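You operate a simulated robot arm through the tools that you are given. There is no shell and no other tool. Be economical: measure what you need, move in short steps, check, and stop when the job is done.

You run a simulated robot arm. Do the job below in one go: nothing can be reset, and whatever is moved stays where it is left.

JOB
Swap plate C's 2 mm shim for the shim or shims that close the gap, and clamp them.
Fine: fewest shims that fill the gap; the 2 mm shim ends fully out.
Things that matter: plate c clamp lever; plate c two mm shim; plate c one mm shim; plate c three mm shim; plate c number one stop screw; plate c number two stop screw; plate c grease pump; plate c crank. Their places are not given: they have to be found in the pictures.

The check looks at the end state, three seconds after you hand in, the way a careful person would. Anything else that was tipped, shoved, dropped, spilled or broken makes it a failure.

ROBOT AND FRAMES
A 7-joint arm with a two-finger parallel gripper, fixed in place. Base frame: the origin is at the foot of the arm, x ahead of it, y to its left, z up; the work surface is at about z = 664. Units: mm, rad, N and s.
With the tool pointing down near the work surface it reaches from about 120 to 660 mm from the base axis. Its first joint turns from -1.152 to 1.152 rad. Payload 2.4 kg.
The TCP is the grasp point between the finger pads, 30 mm short of the fingertips. In the tool frame z runs along the fingers and y along their closing line. Largest opening 94 mm; finger width 28, thickness 10; the body of the gripper, 50 by 96 mm, starts 55 mm behind the TCP.
Orientation is that of the tool frame in the base frame, as a unit quaternion [x, y, z, w]. With the fingers straight down and closing along the base's y, the tool's x points along the base's -x, its y along +y and its z along -z.

CONTROLS
- The arm moves only by the tool nudge_tool. Its argument "targets" is a list of rows, each a list of 7 numbers: the turn, a rotation vector about the tool's x, y, z in rad, then the shift along the tool's x, y, z in mm, then the finger opening in mm, from 0 to 94. In form: [[ax, ay, az, x, y, z, jaw], ...]. A call has 1 to 12 rows; each row shifts and turns the commanded pose from where the row before left it, along the tool's axes as they then stand. Rows are played at 5 a second. More than 50 mm and 0.15 rad between two rows, or a gripper value outside its range, and nothing of the call is played. A pose out of reach is approached as far as the arm can. The call stops where the force on the tool passes 40 N (or 10 N more than at its start, if that is more) or the arm is blocked; 0.2 s more then pass. The fingers move at their own pace (about 153 mm/s each) and stop on an object; they squeeze with about 32 N. The grip force told is the motor's: it shows also when the fingers shut on nothing. Time passes only in rows, and 0.2 s behind the last, so rows that do not move let the fingers close. The reply holds the time, the measured pose of the TCP, the force on the tool along the base axes, the opening and the grip force, in the units named above and with some noise.
- Cameras (640 x 400 px; columns grow to the right, rows downward): "scene" is fixed at [40.5, 484.9, 1430.2]; the picture's right is [-0.67, -0.74, 0.00], its down [-0.52, 0.47, -0.71] and it looks along [0.53, -0.47, -0.71] (base axes); focal length 353 px, centre (320, 200). "wrist" rides on the gripper at [-37, 0, -58] in the tool frame; the picture's right is [0.00, -1.00, 0.00], its down [0.97, 0.00, -0.24] and it looks along [0.24, 0.00, 0.97] (tool axes); focal length 218 px, centre (320, 200).
- grab_frame(camera): a new picture of that camera. It takes no simulated time.
- point_at(camera, pixels): for up to 12 pixels [column, row] of the newest picture of that camera ("zoom" is the newest enlarged one), the place [x, y, z] in the base frame of the surface seen there, good to about 2 mm. It takes no simulated time.
- close_up(camera, box): a new picture of the part [left, top, right, bottom] of that camera's present view, enlarged. It takes no simulated time.
- close_job(): hands the job in; it is judged then, once.

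Work in short steps. Measure before you move; look again where a grasp or a placing could have gone wrong, and mend it. You have 80 turns and 34 pictures in all, those below and enlarged ones among them. Open the gripper and draw the arm clear of the work before you hand the job in, unless the task says otherwise; then end with one line.

The tools are called as a command line: name --pt "numbers of a row" for each row, then --argument value for the rest, lists and objects as JSON in quotes. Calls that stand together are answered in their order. nudge_tool: Moves the arm, as the interface text tells. Its arguments: {"type":"object","properties":{"targets":{"type":"array"}},"required":["targets"]} The other tools are called the same way: grab_frame (camera) takes a picture; point_at (camera, pixels) gives the place of the surface under pixels of a picture; close_up (camera, box) takes an enlarged picture of a part of a camera's view; close_job () hands the job in.

At the start:

```text
time: 0.0
eef_pos: [373.1, -178.4, 1015.2]
ee_rot: [0.0, 1.0, 0.001, 0.0]
wrist_force: [0.1, 0.3, 0.1]
grip_width: 94.0
finger_force: 0.1
```

scene: 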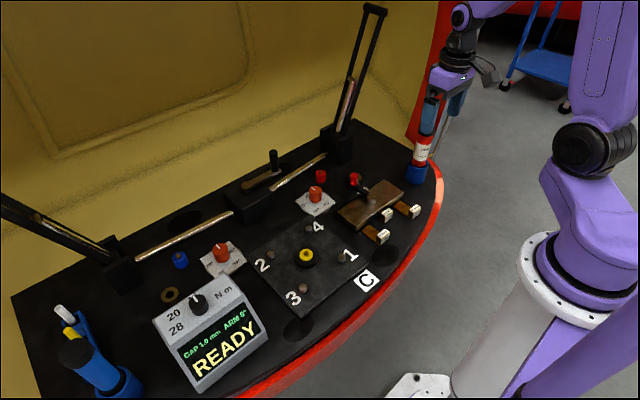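
wrist: 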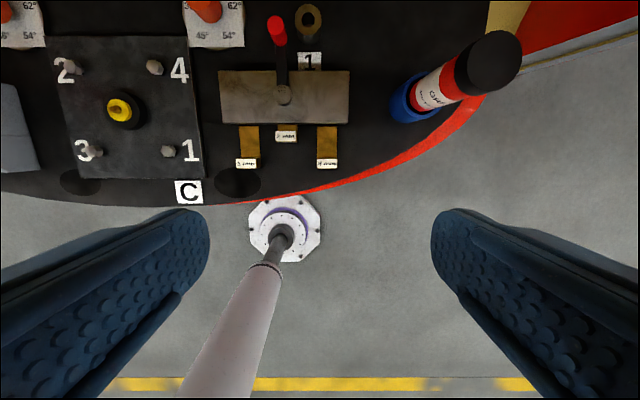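

The scene shows a shim block with three tabs near (385,210) and a readout at (220,350). I enlarge both to read the gap and labels.

close_up --camera "scene" --box '[290, 140, 450, 240]'

close_up --camera "scene" --box '[140, 270, 300, 370]'

close_up --camera "wrist" --box '[200, 0, 360, 200]'

```text
4.00 times, centred on (370, 190) of scene
```

zoom: 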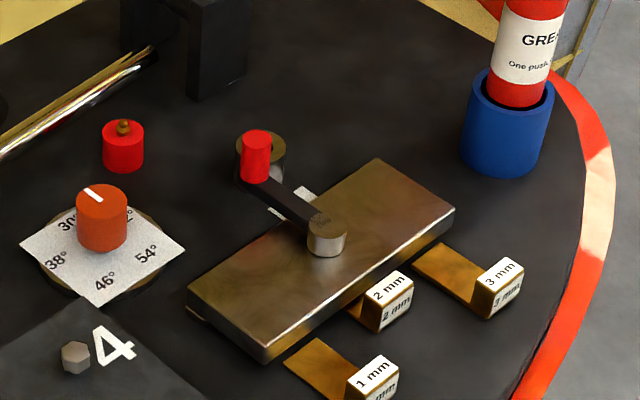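

```text
4.00 times, centred on (220, 320) of scene
```

zoom: 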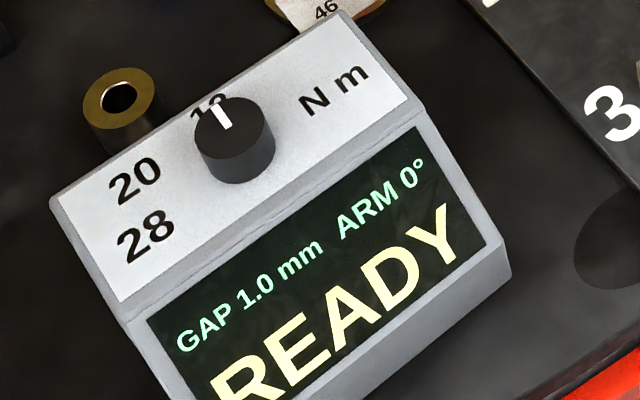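

```text
2.00 times, centred on (280, 100) of wrist
```

zoom: 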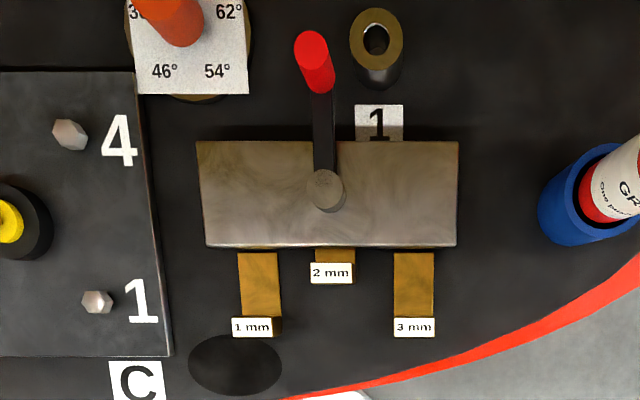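

The readout says GAP 1.0 mm with the 2 mm shim in, so the 3 mm one probably fits; I'll reread it after the shim comes out. I measure the lever, block and tabs in the newest zoom.

point_at --camera "zoom" --pixels '[[314, 50], [318, 85], [322, 120], [325, 185], [252, 328], [331, 273], [414, 328], [259, 290], [413, 290], [215, 235], [445, 235], [376, 35]]'

point_at --camera "wrist" --pixels '[[246, 167], [246, 159], [327, 167], [327, 158], [286, 131], [286, 140], [306, 60], [250, 135], [327, 135], [490, 60], [235, 182], [277, 20]]'

```text
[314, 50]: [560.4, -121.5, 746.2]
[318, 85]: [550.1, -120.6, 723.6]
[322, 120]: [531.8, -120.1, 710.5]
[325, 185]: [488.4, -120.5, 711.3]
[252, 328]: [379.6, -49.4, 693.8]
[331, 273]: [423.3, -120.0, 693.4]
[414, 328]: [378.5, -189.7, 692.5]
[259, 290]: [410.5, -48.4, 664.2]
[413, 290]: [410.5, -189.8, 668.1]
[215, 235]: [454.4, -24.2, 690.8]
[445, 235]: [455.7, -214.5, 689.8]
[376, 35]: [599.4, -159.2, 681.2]
```

```text
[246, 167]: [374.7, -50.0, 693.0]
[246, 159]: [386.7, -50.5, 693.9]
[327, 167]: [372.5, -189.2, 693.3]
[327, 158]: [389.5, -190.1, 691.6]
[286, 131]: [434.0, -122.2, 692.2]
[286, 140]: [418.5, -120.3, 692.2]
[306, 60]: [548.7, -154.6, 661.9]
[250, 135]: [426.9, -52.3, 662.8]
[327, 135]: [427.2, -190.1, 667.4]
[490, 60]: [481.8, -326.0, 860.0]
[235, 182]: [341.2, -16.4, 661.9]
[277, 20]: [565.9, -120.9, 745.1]
```

Lever pivots at about (488,-120) with its red knob at (560,-121, top 746). I move over it at a safe height for a closer look.

nudge_tool --pt "0 0 0 -30 20 30 94" --pt "0 0 0 -20 20 35 94" --pt "0 0 0 -10 18 40 94" --pt "0 0 0 0 0 40 94" --pt "0 0 0 0 0 0 94"

grab_frame --camera "wrist"

close_up --camera "scene" --box '[320, 150, 420, 220]'

```text
time: 1.2
eef_pos: [430.3, -119.5, 872.6]
ee_rot: [0.0, 1.0, 0.0, 0.0]
wrist_force: [0.5, -0.3, 0.7]
grip_width: 93.8
finger_force: 0.1
```

```text
28 pictures are left
```

wrist: 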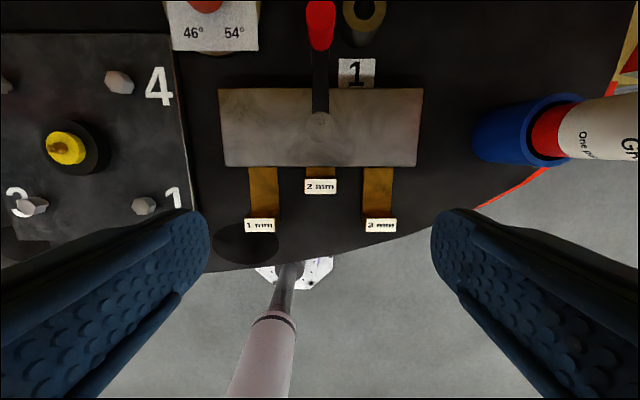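

```text
5.71 times, centred on (370, 185) of scene
```

zoom: 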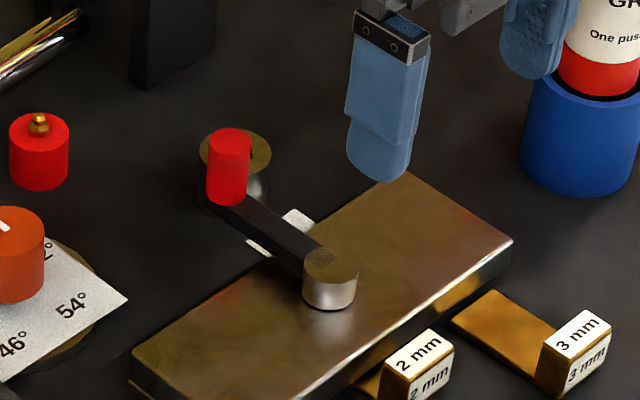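

The knob stands upright on a lever that turns about a vertical pivot, now pointing along +x. I measure knob top, side, the pivot, and the block's underside in the scene zoom.

point_at --camera "zoom" --pixels '[[230, 138], [215, 140], [246, 140], [228, 165], [226, 195], [265, 220], [330, 265], [330, 295], [265, 165], [400, 385], [420, 340], [500, 250]]'

point_at --camera "wrist" --pixels '[[320, 8], [320, 25], [320, 45], [312, 25], [328, 25], [320, 75], [320, 120], [320, 185], [306, 185], [334, 185], [320, 190], [320, 173]]'

```text
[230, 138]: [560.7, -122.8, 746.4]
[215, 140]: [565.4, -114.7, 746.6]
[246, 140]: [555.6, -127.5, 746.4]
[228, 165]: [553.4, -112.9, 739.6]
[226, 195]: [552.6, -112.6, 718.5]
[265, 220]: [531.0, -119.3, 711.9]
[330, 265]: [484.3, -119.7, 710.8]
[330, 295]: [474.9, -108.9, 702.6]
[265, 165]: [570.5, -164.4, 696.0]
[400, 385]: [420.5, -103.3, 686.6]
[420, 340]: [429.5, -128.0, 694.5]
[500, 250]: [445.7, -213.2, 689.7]
```

```text
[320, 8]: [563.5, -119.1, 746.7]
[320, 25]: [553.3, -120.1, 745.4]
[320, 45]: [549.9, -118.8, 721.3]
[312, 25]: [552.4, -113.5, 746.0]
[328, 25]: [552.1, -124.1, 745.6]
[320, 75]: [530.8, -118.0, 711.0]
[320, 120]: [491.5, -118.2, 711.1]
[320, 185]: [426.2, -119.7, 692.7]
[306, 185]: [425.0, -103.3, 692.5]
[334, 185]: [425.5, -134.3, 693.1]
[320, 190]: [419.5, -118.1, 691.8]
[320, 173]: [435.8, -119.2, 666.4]
```

Knob centre ≈ (560,-120), z 712–746; pivot ≈ (485,-120), arm top 711. I go above the knob and descend with fingers astride it, tips at z≈717.

nudge_tool --pt "0 0 0 -45 0 0 60" --pt "0 0 0 -45 0 0 60" --pt "0 0 0 -40 -0.5 0 60" --pt "0 0 0 0 0 45 60" --pt "0 0 0 0 0 45 60" --pt "0 0 0 0 0 35 60" --pt "0 0 0 0 0 0 60"

grab_frame --camera "wrist"

```text
time: 2.8
eef_pos: [563.5, -120.0, 742.7]
ee_rot: [0.001, 1.0, -0.001, 0.001]
wrist_force: [-0.1, 0.8, 0.7]
grip_width: 59.9
finger_force: 0.1
```

```text
26 pictures are left
```

wrist: 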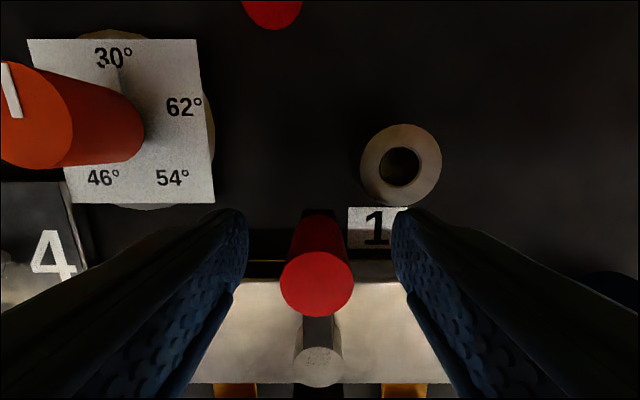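

The knob (317,285) sits between the fingers. I close on it (raising 3 mm) and measure the orange dial to the left so the swing doesn't hit it.

point_at --camera "wrist" --pixels '[[30, 120], [60, 160], [110, 130], [180, 190], [400, 135], [270, 10], [315, 285], [318, 365], [315, 255]]'

nudge_tool --pt "0 0 0 3 0 -3 40" --pt "0 0 0 0 0 0 15" --pt "0 0 0 0 0 0 15" --pt "0 0 0 0 0 0 15"

```text
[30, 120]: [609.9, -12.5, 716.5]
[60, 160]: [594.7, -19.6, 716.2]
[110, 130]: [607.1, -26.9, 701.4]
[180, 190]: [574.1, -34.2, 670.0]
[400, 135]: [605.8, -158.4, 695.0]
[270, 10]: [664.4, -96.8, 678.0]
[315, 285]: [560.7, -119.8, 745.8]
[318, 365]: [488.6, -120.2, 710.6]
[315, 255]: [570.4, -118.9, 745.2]
```

```text
time: 3.8
eef_pos: [559.0, -120.2, 747.4]
ee_rot: [0.0, 1.0, -0.001, 0.0]
wrist_force: [2.5, -2.4, -8.0]
grip_width: 21.2
finger_force: 44.8
```

Gripped (21 mm). I test a small swing toward +y to see if the lever moves freely.

nudge_tool --pt "0 0 -0.05 0.1 3.6 0 15" --pt "0 0 -0.05 0.1 3.6 0 15" --pt "0 0 0 0 0 0 15"

```text
time: 4.6
eef_pos: [558.2, -119.1, 747.0]
ee_rot: [-0.047, 0.999, -0.001, 0.002]
wrist_force: [10.7, -32.9, -15.1]
grip_width: 21.4
finger_force: 45.0
```

Blocked that way (−33 N, 1 mm). I go back and test the −y direction.

nudge_tool --pt "0 0 0.05 -0.1 -3.6 0 15" --pt "0 0 0.05 -0.1 -3.6 0 15" --pt "0 0 0.05 0.1 -3.6 0 15" --pt "0 0 0.05 0.1 -3.6 0 15" --pt "0 0 0 0 0 0 15"

```text
time: 5.8
eef_pos: [558.8, -126.2, 747.5]
ee_rot: [0.05, 0.999, 0.0, 0.0]
wrist_force: [3.7, 6.1, 2.5]
grip_width: 21.4
finger_force: 45.1
```

It moves freely toward −y. I continue the arc a bit and check.

nudge_tool --pt "0 0 0.12 0.5 -8.7 0 15" --pt "0 0 0.12 0.5 -8.7 0 15" --pt "0 0 0.12 0.5 -8.7 0 15" --pt "0 0 0.12 0.5 -8.7 0 15" --pt "0 0 0 0 0 0 15"

```text
time: 7.0
eef_pos: [546.8, -160.9, 747.7]
ee_rot: [0.287, 0.958, 0.0, -0.001]
wrist_force: [-1.1, -0.5, -11.3]
grip_width: 21.2
finger_force: 44.8
```

Right on the arc (0.58 rad). I continue toward 90°.

nudge_tool --pt "0 0 0.12 0.5 -8.7 0 15" --pt "0 0 0.12 0.5 -8.7 0 15" --pt "0 0 0.12 0.5 -8.7 0 15" --pt "0 0 0.12 0.5 -8.7 0 15" --pt "0 0 0.12 0.5 -8.7 0 15" --pt "0 0 0.12 0.5 -8.7 0 15" --pt "0 0 0.12 0.5 -8.7 0 15" --pt "0 0 0 0 0 0 15"

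grab_frame --camera "scene"

```text
time: 8.8
eef_pos: [497.8, -192.4, 747.3]
ee_rot: [0.653, 0.757, -0.001, 0.001]
wrist_force: [-1.8, -4.7, 10.9]
grip_width: 21.6
finger_force: 45.1
```

```text
25 pictures are left
```

scene: 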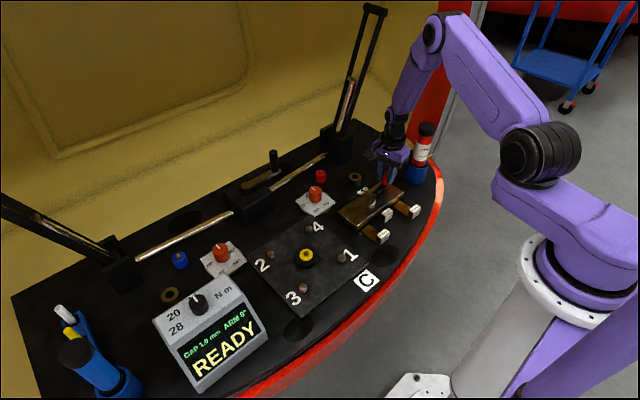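

At 1.42 rad still free; readout unchanged. I go on in small steps to find the end stop.

nudge_tool --pt "0 0 0.07 0.2 -5.1 0 15" --pt "0 0 0.07 0.2 -5.1 0 15" --pt "0 0 0.07 0.2 -5.1 0 15" --pt "0 0 0 0 0 0 15"

```text
time: 9.8
eef_pos: [483.9, -193.4, 747.3]
ee_rot: [0.728, 0.685, 0.002, 0.002]
wrist_force: [7.4, -6.7, 18.3]
grip_width: 21.6
finger_force: 45.1
```

Around 93°, slight resistance beginning. One more small step to see.

nudge_tool --pt "0 0 0.05 0.1 -3.6 0 15" --pt "0 0 0 0 0 0 15"

```text
time: 10.4
eef_pos: [484.6, -193.2, 746.6]
ee_rot: [0.744, 0.668, 0.002, 0.005]
wrist_force: [28.6, -4.9, -5.9]
grip_width: 21.5
finger_force: 45.0
```

Hard stop at ~90° (lever toward −y), so the lever is now at the other end. I ease off, open, and rise clear.

nudge_tool --pt "0 0 -0.05 -0.1 3 0 15" --pt "0 0 0 0 0 0 50" --pt "0 0 0 0 0 0 50" --pt "0 0 0 0 0 -40 50" --pt "0 0 0 0 0 -40 50" --pt "0 0 0 0 0 0 50"

close_up --camera "scene" --box '[320, 150, 440, 250]'

```text
time: 11.8
eef_pos: [483.6, -193.0, 827.0]
ee_rot: [0.728, 0.685, -0.001, 0.0]
wrist_force: [0.5, 0.3, 0.5]
grip_width: 49.8
finger_force: 0.1
```

```text
4.00 times, centred on (380, 200) of scene
```

zoom: 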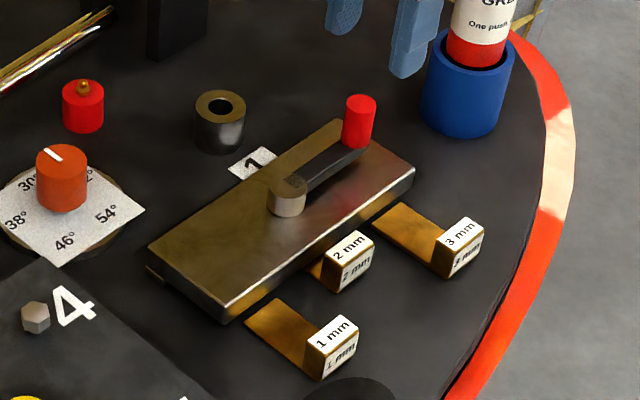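

Lever now lies along the block. I rotate the tool back to closing along y.

nudge_tool --pt "0 0 -0.148 0 0 0 60" --pt "0 0 -0.148 0 0 0 60" --pt "0 0 -0.148 0 0 0 60" --pt "0 0 -0.148 0 0 0 60" --pt "0 0 -0.148 0 0 0 60" --pt "0 0 -0.148 0 0 0 60" --pt "0 0 -0.148 0 0 0 60" --pt "0 0 -0.148 0 0 0 60" --pt "0 0 -0.148 0 0 0 60" --pt "0 0 -0.148 0 0 0 60" --pt "0 0 -0.148 0 0 0 60" --pt "0 0 0 0 0 0 60"

point_at --camera "zoom" --pixels '[[348, 247], [328, 248], [352, 233], [373, 240], [350, 275], [313, 268], [375, 203], [405, 205], [246, 312], [270, 300], [465, 235], [380, 230]]'

```text
time: 14.4
eef_pos: [480.8, -194.3, 827.4]
ee_rot: [0.0, 1.0, 0.0, -0.001]
wrist_force: [1.2, -0.4, 0.5]
grip_width: 60.0
finger_force: 0.0
```

```text
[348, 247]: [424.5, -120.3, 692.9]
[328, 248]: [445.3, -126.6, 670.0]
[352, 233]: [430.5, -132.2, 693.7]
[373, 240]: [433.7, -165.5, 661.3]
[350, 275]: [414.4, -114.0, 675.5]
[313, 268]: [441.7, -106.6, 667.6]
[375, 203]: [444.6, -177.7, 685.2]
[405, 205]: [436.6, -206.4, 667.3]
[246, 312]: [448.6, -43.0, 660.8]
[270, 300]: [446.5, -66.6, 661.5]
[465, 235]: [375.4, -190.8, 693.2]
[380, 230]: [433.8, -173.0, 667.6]
```

The 2 mm handle centre is ≈ (424,-120), top 693. I move above it, then down to TCP z≈702 (tips 672).

nudge_tool --pt "0 0 0 30 37 0 60" --pt "0 0 0 29 37.5 0 60" --pt "0 0 0 0 0 40 60" --pt "0 0 0 0 0 45 60" --pt "0 0 0 0 0 40 60" --pt "0 0 0 0 0 0 60"

grab_frame --camera "wrist"

```text
time: 15.8
eef_pos: [424.9, -115.9, 703.4]
ee_rot: [0.001, 1.0, 0.0, 0.001]
wrist_force: [0.1, 0.2, 0.8]
grip_width: 60.0
finger_force: 0.0
```

```text
23 pictures are left
```

wrist: 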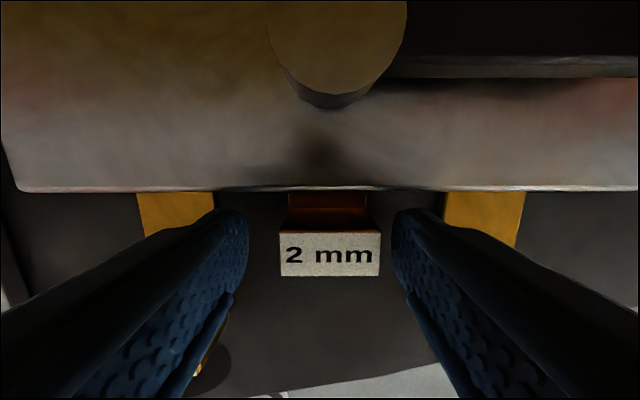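

The handle is centred at pixel ~330, ~4 mm toward −y from the tool. I shift, close, and check grip.

nudge_tool --pt "0 0 0 0 -4 0 60" --pt "0 0 0 0 0 0 28" --pt "0 0 0 0 0 0 25" --pt "0 0 0 0 0 0 25"

```text
time: 16.8
eef_pos: [422.9, -120.1, 702.5]
ee_rot: [0.0, 1.0, 0.001, 0.0]
wrist_force: [0.4, 9.2, -0.2]
grip_width: 35.2
finger_force: 45.2
```

Gripped at 35 mm. I pull gently 6 mm toward the robot to see whether the shim is free.

nudge_tool --pt "0 0 0 3 0 0 25" --pt "0 0 0 3 0 0 25" --pt "0 0 0 0 0 0 25"

close_up --camera "scene" --box '[320, 150, 440, 250]'

```text
time: 17.6
eef_pos: [416.3, -118.9, 702.7]
ee_rot: [0.0, 1.0, 0.0, -0.001]
wrist_force: [-0.1, 20.3, -11.4]
grip_width: 35.0
finger_force: 45.5
```

```text
4.00 times, centred on (380, 200) of scene
```

zoom: 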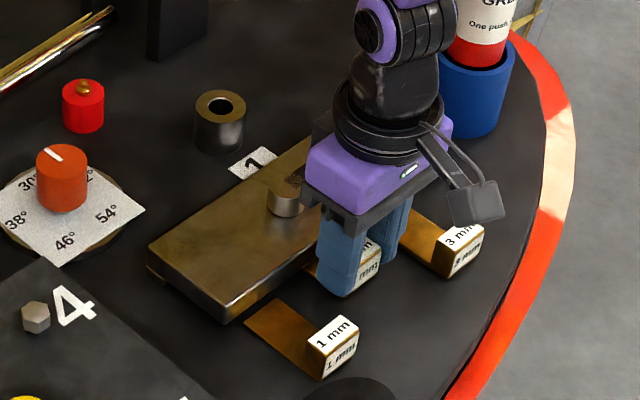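

It slides; there's a 20 N side load on the tool toward +y, so I shift +1 mm in y and pull on in steps.

nudge_tool --pt "0 0 0 6 1.0 0 25" --pt "0 0 0 8 0 0 25" --pt "0 0 0 8 0 0 25" --pt "0 0 0 8 0 0 25" --pt "0 0 0 0 0 0 25"

```text
time: 18.8
eef_pos: [385.6, -120.0, 702.5]
ee_rot: [0.001, 1.0, 0.0, -0.001]
wrist_force: [-1.0, 27.0, -18.0]
grip_width: 35.3
finger_force: 45.0
```

Still side load of 27 N; I add +2 mm y and finish the last ~14 mm.

nudge_tool --pt "0 0 0 2 2 0 25" --pt "0 0 0 6 0 0 25" --pt "0 0 0 6 0 0 25" --pt "0 0 0 0 0 0 25"

grab_frame --camera "wrist"

```text
time: 19.8
eef_pos: [377.4, -118.4, 703.4]
ee_rot: [0.002, 1.0, -0.002, 0.005]
wrist_force: [16.0, 8.6, -21.9]
grip_width: 35.0
finger_force: 44.9
```

```text
21 pictures are left
```

wrist: 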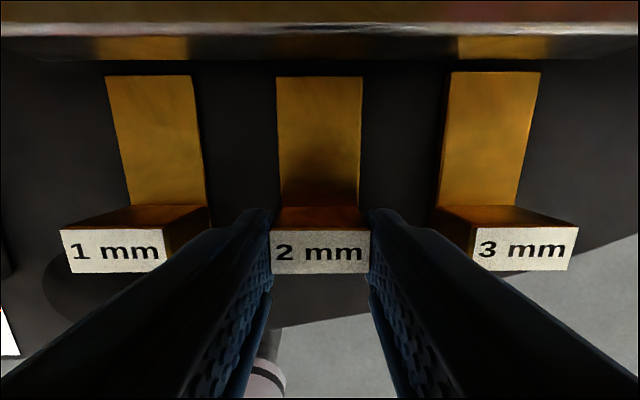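

The 2 mm tongue is now clear, in line with the others, and at an end stop (x force 16 N). I ease off, release and rise.

nudge_tool --pt "0 0 0 -1.5 0 0 25" --pt "0 0 0 0 0 0 50" --pt "0 0 0 0 0 0 55" --pt "0 0 0 0 0 -40 55" --pt "0 0 0 0 0 -20 55" --pt "0 0 0 0 0 0 55"

grab_frame --camera "wrist"

close_up --camera "scene" --box '[140, 270, 300, 370]'

```text
time: 21.2
eef_pos: [376.0, -117.1, 764.3]
ee_rot: [0.001, 1.0, -0.001, 0.0]
wrist_force: [0.3, 0.5, 0.2]
grip_width: 54.8
finger_force: 0.1
```

```text
20 pictures are left
```

wrist: 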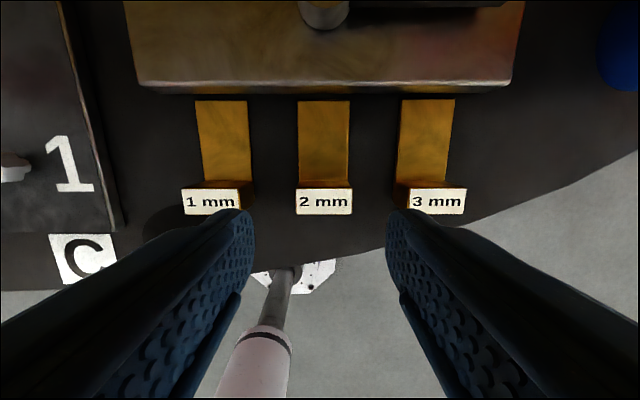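

```text
4.00 times, centred on (220, 320) of scene
```

zoom: 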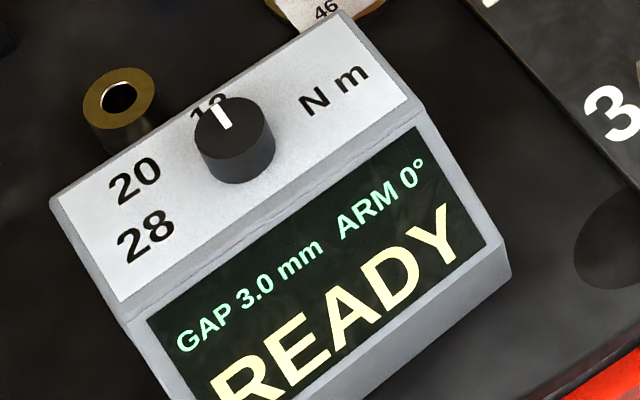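

With the 2 mm out the readout says GAP 3.0 mm: the 3 mm shim alone. I move over its handle (380,-190) and descend.

nudge_tool --pt "0 0 0 -3 -36 0 58" --pt "0 0 0 -2 -37 0 58" --pt "0 0 0 0 0 30 58" --pt "0 0 0 0 0 31 58" --pt "0 0 0 0 0 0 58"

grab_frame --camera "wrist"

```text
time: 22.4
eef_pos: [380.1, -191.6, 701.7]
ee_rot: [0.0, 1.0, 0.001, 0.0]
wrist_force: [-0.5, -0.9, -0.7]
grip_width: 57.8
finger_force: 0.0
```

```text
18 pictures are left
```

wrist: 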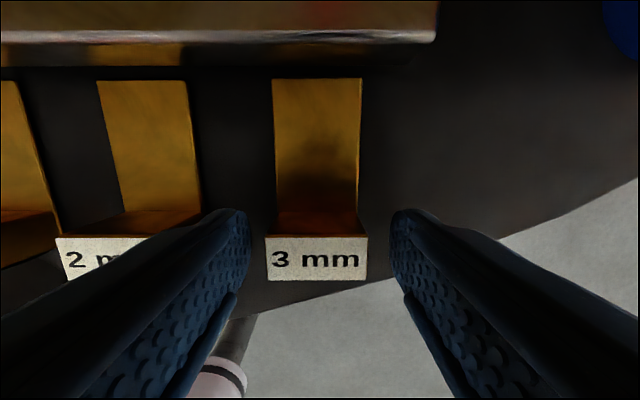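

Nearly centred (label at 317). I shift +1 mm, grip, and push in the first 12 mm.

nudge_tool --pt "0 0 0 0 1 0 58" --pt "0 0 0 0 0 0 28" --pt "0 0 0 0 0 0 25" --pt "0 0 0 0 0 0 25" --pt "0 0 0 -4 0 0 25" --pt "0 0 0 -4 0 0 25" --pt "0 0 0 -4 0 0 25" --pt "0 0 0 0 0 0 25"

```text
time: 24.2
eef_pos: [391.6, -189.6, 701.8]
ee_rot: [0.001, 1.0, 0.0, 0.0]
wrist_force: [0.5, 7.7, 18.9]
grip_width: 34.9
finger_force: 45.6
```

Sliding well. I push on to x≈424 in small steps.

nudge_tool --pt "0 0 0 -6 0.5 -0.5 25" --pt "0 0 0 -6 0 0 25" --pt "0 0 0 -6 0 0 25" --pt "0 0 0 -6 0 0 25" --pt "0 0 0 -6 0 0 25" --pt "0 0 0 0 0 0 25"

```text
time: 25.6
eef_pos: [421.1, -190.5, 702.0]
ee_rot: [0.001, 1.0, 0.001, -0.002]
wrist_force: [0.2, 9.7, -27.8]
grip_width: 35.4
finger_force: 45.3
```

Travel was ~45 mm for the 2 mm shim, so I continue a few mm until it seats.

nudge_tool --pt "0 0 0 -2 0 -0.5 25" --pt "0 0 0 -2 0 0 25" --pt "0 0 0 -2 0 0 25" --pt "0 0 0 0 0 0 25"

grab_frame --camera "wrist"

```text
time: 26.6
eef_pos: [425.2, -190.3, 702.1]
ee_rot: [0.002, 1.0, 0.001, -0.003]
wrist_force: [-6.2, 10.6, -29.9]
grip_width: 35.1
finger_force: 44.7
```

```text
17 pictures are left
```

wrist: 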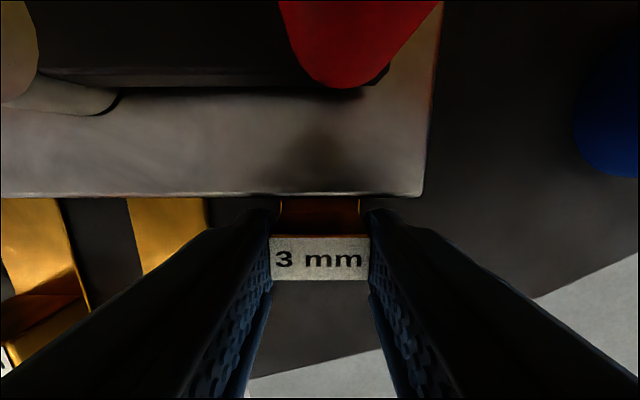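

It sits as deep as the 2 mm did, with an end stop felt. I release, rise and check pictures.

nudge_tool --pt "0 0 0 0.5 0 0.5 25" --pt "0 0 0 0 0 0 50" --pt "0 0 0 0 0 0 50" --pt "0 0 0 0 0 -40 60" --pt "0 0 0 0 0 -45 60" --pt "0 0 0 0 0 -40 60" --pt "0 0 0 0 0 0 60"

grab_frame --camera "wrist"

close_up --camera "scene" --box '[140, 270, 300, 370]'

```text
time: 28.2
eef_pos: [429.0, -192.3, 829.2]
ee_rot: [0.003, 1.0, 0.0, -0.001]
wrist_force: [0.5, 0.0, 0.2]
grip_width: 60.1
finger_force: 0.0
```

```text
16 pictures are left
```

wrist: 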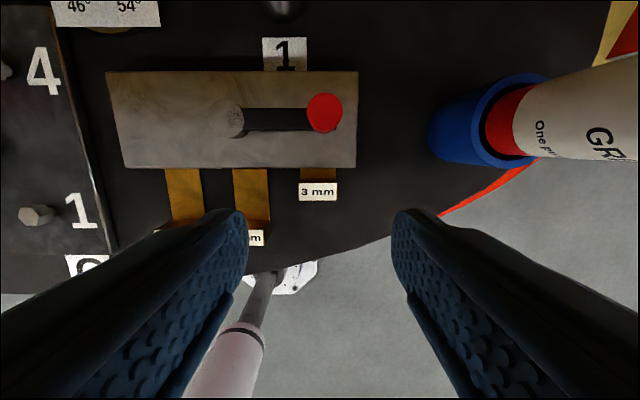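

```text
4.00 times, centred on (220, 320) of scene
```

zoom: 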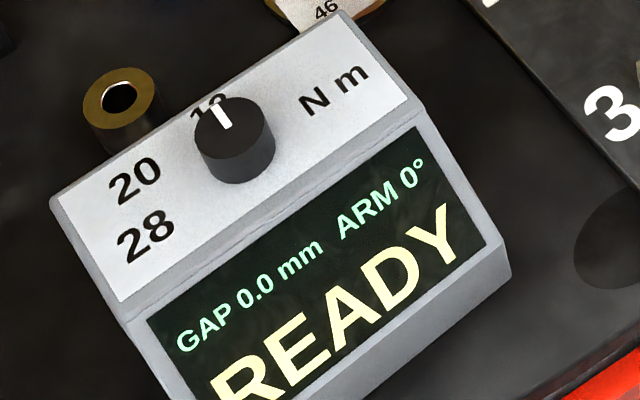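

GAP 0.0 mm. Now to clamp: I move above the knob (485,-193) and turn the tool to close along x.

nudge_tool --pt "0 0 0.14 -56 0 0 50" --pt "0 0 0.146 0 0 0 50" --pt "0 0 0.146 0 0 0 50" --pt "0 0 0.146 0 0 0 50" --pt "0 0 0.146 0 0 0 50" --pt "0 0 0.146 0 0 0 50" --pt "0 0 0.146 0 0 0 50" --pt "0 0 0.146 0 0 0 50" --pt "0 0 0.146 0 0 0 50" --pt "0 0 0.146 0 0 0 50" --pt "0 0 0.14 0 0 0 50" --pt "0 0 0 0 0 0 50"

```text
refused: row 1 steps farther than a row can; nothing moved
```

Step too long; I split the shift.

nudge_tool --pt "0 0 0 -28 0 0 50" --pt "0 0 0.14 -28 0 0 50" --pt "0 0 0.146 0 0 0 50" --pt "0 0 0.146 0 0 0 50" --pt "0 0 0.146 0 0 0 50" --pt "0 0 0.146 0 0 0 50" --pt "0 0 0.146 0 0 0 50" --pt "0 0 0.146 0 0 0 50" --pt "0 0 0.146 0 0 0 50" --pt "0 0 0.146 0 0 0 50" --pt "0 0 0.146 0 0 0 50" --pt "0 0 0.14 0 0 0 50"

grab_frame --camera "wrist"

```text
time: 30.8
eef_pos: [481.9, -191.5, 827.0]
ee_rot: [0.718, 0.696, 0.0, 0.0]
wrist_force: [0.4, 0.0, -0.3]
grip_width: 49.9
finger_force: 0.0
```

```text
14 pictures are left
```

wrist: 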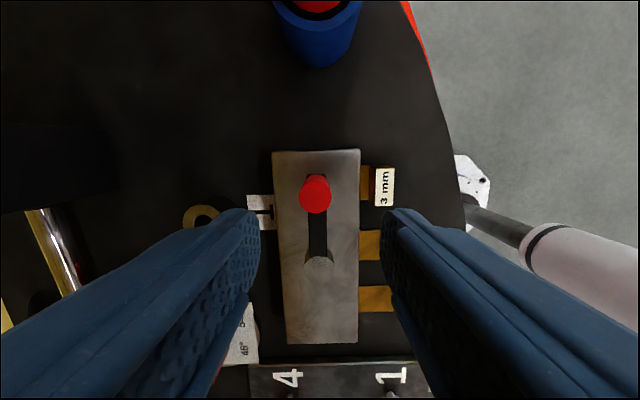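

Knob at (316,188); I measure it.

point_at --camera "wrist" --pixels '[[316, 182], [316, 195], [302, 190], [330, 190], [318, 262]]'

```text
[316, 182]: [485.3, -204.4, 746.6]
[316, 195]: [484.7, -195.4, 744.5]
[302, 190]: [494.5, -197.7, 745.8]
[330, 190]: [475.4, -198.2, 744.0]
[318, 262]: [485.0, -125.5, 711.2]
```

Knob centre ≈ (485,-195). I shift ~3 mm each way, descend to z 747 and close.

nudge_tool --pt "0 0 0 -3 3 0 50" --pt "0 0 0 0 0 40 50" --pt "0 0 0 0 0 40 50" --pt "0 0 0 0 0 0 30" --pt "0 0 0 0 0 0 15" --pt "0 0 0 0 0 0 15"

```text
time: 32.2
eef_pos: [484.0, -193.7, 745.9]
ee_rot: [0.717, 0.697, 0.0, 0.0]
wrist_force: [8.5, -1.7, -9.7]
grip_width: 21.5
finger_force: 44.8
```

Gripped. I swing back toward +x along the arc.

nudge_tool --pt "0 0 -0.12 0.5 8.7 0 15" --pt "0 0 -0.12 0.5 8.7 0 15" --pt "0 0 -0.12 0.5 8.7 0 15" --pt "0 0 -0.12 0.5 8.7 0 15" --pt "0 0 -0.12 0.5 8.7 0 15" --pt "0 0 -0.12 0.5 8.7 0 15" --pt "0 0 0 0 0 0 15"

```text
time: 33.8
eef_pos: [533.3, -176.2, 747.1]
ee_rot: [0.423, 0.906, 0.0, -0.003]
wrist_force: [-7.7, 9.4, -20.0]
grip_width: 21.6
finger_force: 44.8
```

On the arc at ~0.87 rad. I continue.

nudge_tool --pt "0 0 -0.12 0.4 8.8 0 15" --pt "0 0 -0.12 0.4 8.8 0 15" --pt "0 0 -0.12 0.5 8.8 0 15" --pt "0 0 -0.12 0.5 8.8 0 15" --pt "0 0 -0.12 0.5 8.8 0 15" --pt "0 0 -0.12 0.5 8.8 0 15" --pt "0 0 0 0 0 0 15"

```text
time: 35.4
eef_pos: [559.7, -132.8, 744.8]
ee_rot: [0.078, 0.997, 0.0, -0.003]
wrist_force: [-14.5, -0.6, -14.4]
grip_width: 21.5
finger_force: 44.7
```

12.8 mm of swing left; I finish to the stop, easing 1 mm inward.

nudge_tool --pt "0 0 -0.07 1.2 5.2 0 15" --pt "0 0 -0.06 0.3 4.5 0 15" --pt "0 0 -0.03 0 3.5 0 15" --pt "0 0 0 0 1.5 0 15" --pt "0 0 0 0 0 0 15"

```text
time: 36.6
eef_pos: [561.1, -120.0, 746.7]
ee_rot: [-0.001, 1.0, 0.0, 0.001]
wrist_force: [3.8, -14.6, -29.2]
grip_width: 21.2
finger_force: 44.9
```

At the stop (y −120, −15 N), same as the start. I press 1 mm more, open and rise, then check the lever.

nudge_tool --pt "0 0 0 0 1 0 15" --pt "0 0 0 0 -0.5 0 15" --pt "0 0 0 0 0 0 50" --pt "0 0 0 0 0 0 60" --pt "0 0 0 0 0 -40 60" --pt "0 0 0 0 0 -45 60" --pt "0 0 0 30 0 -45 60" --pt "0 0 0 45 0 0 60" --pt "0 0 0 45 0 0 60" --pt "0 0 0 30 0 0 60" --pt "0 0 0 0 0 0 60"

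grab_frame --camera "wrist"

close_up --camera "scene" --box '[320, 150, 440, 250]'

close_up --camera "scene" --box '[140, 270, 300, 370]'

```text
refused: row 7 steps farther than a row can; nothing moved
```

```text
13 pictures are left
```

wrist: 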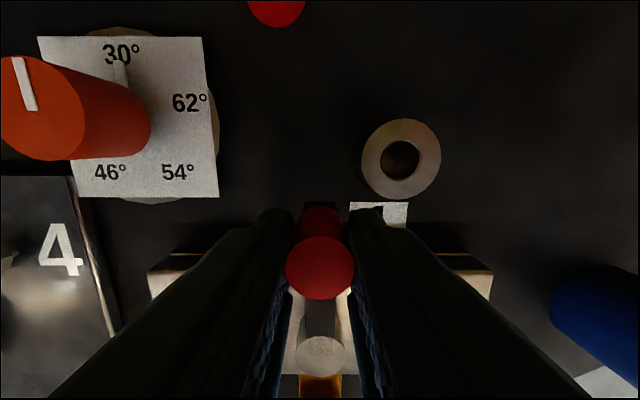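

```text
4.00 times, centred on (380, 200) of scene
```

zoom: 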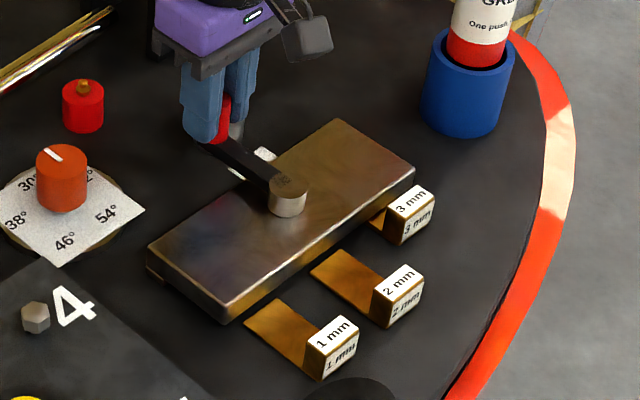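

```text
4.00 times, centred on (220, 320) of scene
```

zoom: 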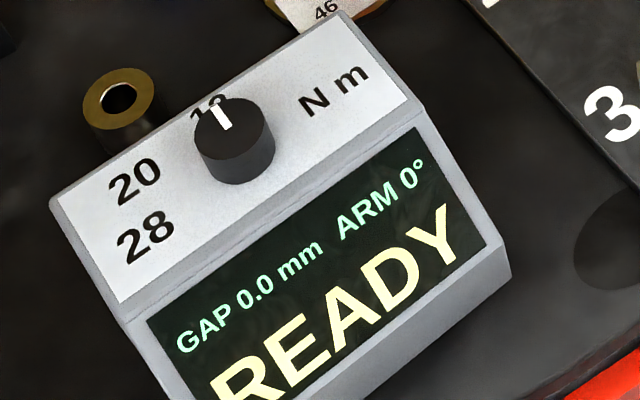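

Lever is back on +x, 3 mm in, 2 mm out, GAP 0.0. The retreat was refused for a long step; I split it.

nudge_tool --pt "0 0 0 0 1 0 15" --pt "0 0 0 0 -0.5 0 15" --pt "0 0 0 0 0 0 50" --pt "0 0 0 0 0 0 60" --pt "0 0 0 0 0 -40 60" --pt "0 0 0 0 0 -45 60" --pt "0 0 0 0 0 -45 60" --pt "0 0 0 45 0 0 60" --pt "0 0 0 45 0 0 60" --pt "0 0 0 45 0 0 60" --pt "0 0 0 0 0 0 60"

grab_frame --camera "wrist"

grab_frame --camera "scene"

```text
time: 39.0
eef_pos: [424.8, -117.3, 875.7]
ee_rot: [-0.002, 1.0, -0.001, 0.0]
wrist_force: [-0.4, -0.2, -0.7]
grip_width: 60.0
finger_force: 0.1
```

```text
10 pictures are left
```

wrist: 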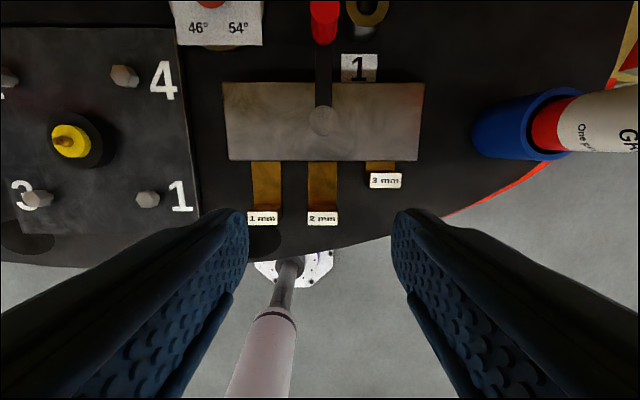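

```text
9 pictures are left
```

scene: 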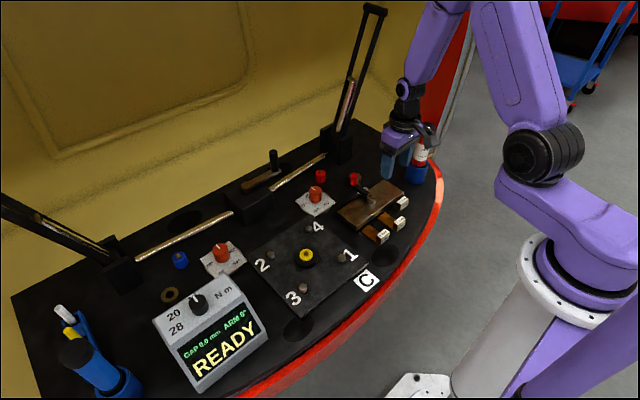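

Everything else is in place. I check the seating depth of the 3 mm handle against the 2 mm's original (label ~x 418–434).

point_at --camera "wrist" --pixels '[[385, 176], [385, 186], [322, 214], [322, 224], [263, 214], [322, 170], [323, 10], [322, 60]]'

```text
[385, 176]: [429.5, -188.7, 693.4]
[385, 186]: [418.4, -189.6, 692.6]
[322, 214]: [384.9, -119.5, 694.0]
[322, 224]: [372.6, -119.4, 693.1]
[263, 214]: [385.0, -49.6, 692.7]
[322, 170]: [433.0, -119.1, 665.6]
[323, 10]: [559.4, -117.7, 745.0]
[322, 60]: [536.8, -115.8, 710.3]
```

The 3 mm shim is seated at the same depth as the original, the 2 mm is fully out level with the 1 mm, and the lever is on its stop. The arm is clear, so I hand in.

close_job

```text
The job is handed in.
```

Plate C's 2 mm shim is fully out and the 3 mm shim is in on its own; the readout shows GAP 0.0 mm. The clamp lever is back against its original stop. I took that as the clamped side because the shims slid freely with it at the other end, but I did not pull on the 3 mm shim to confirm it is held.
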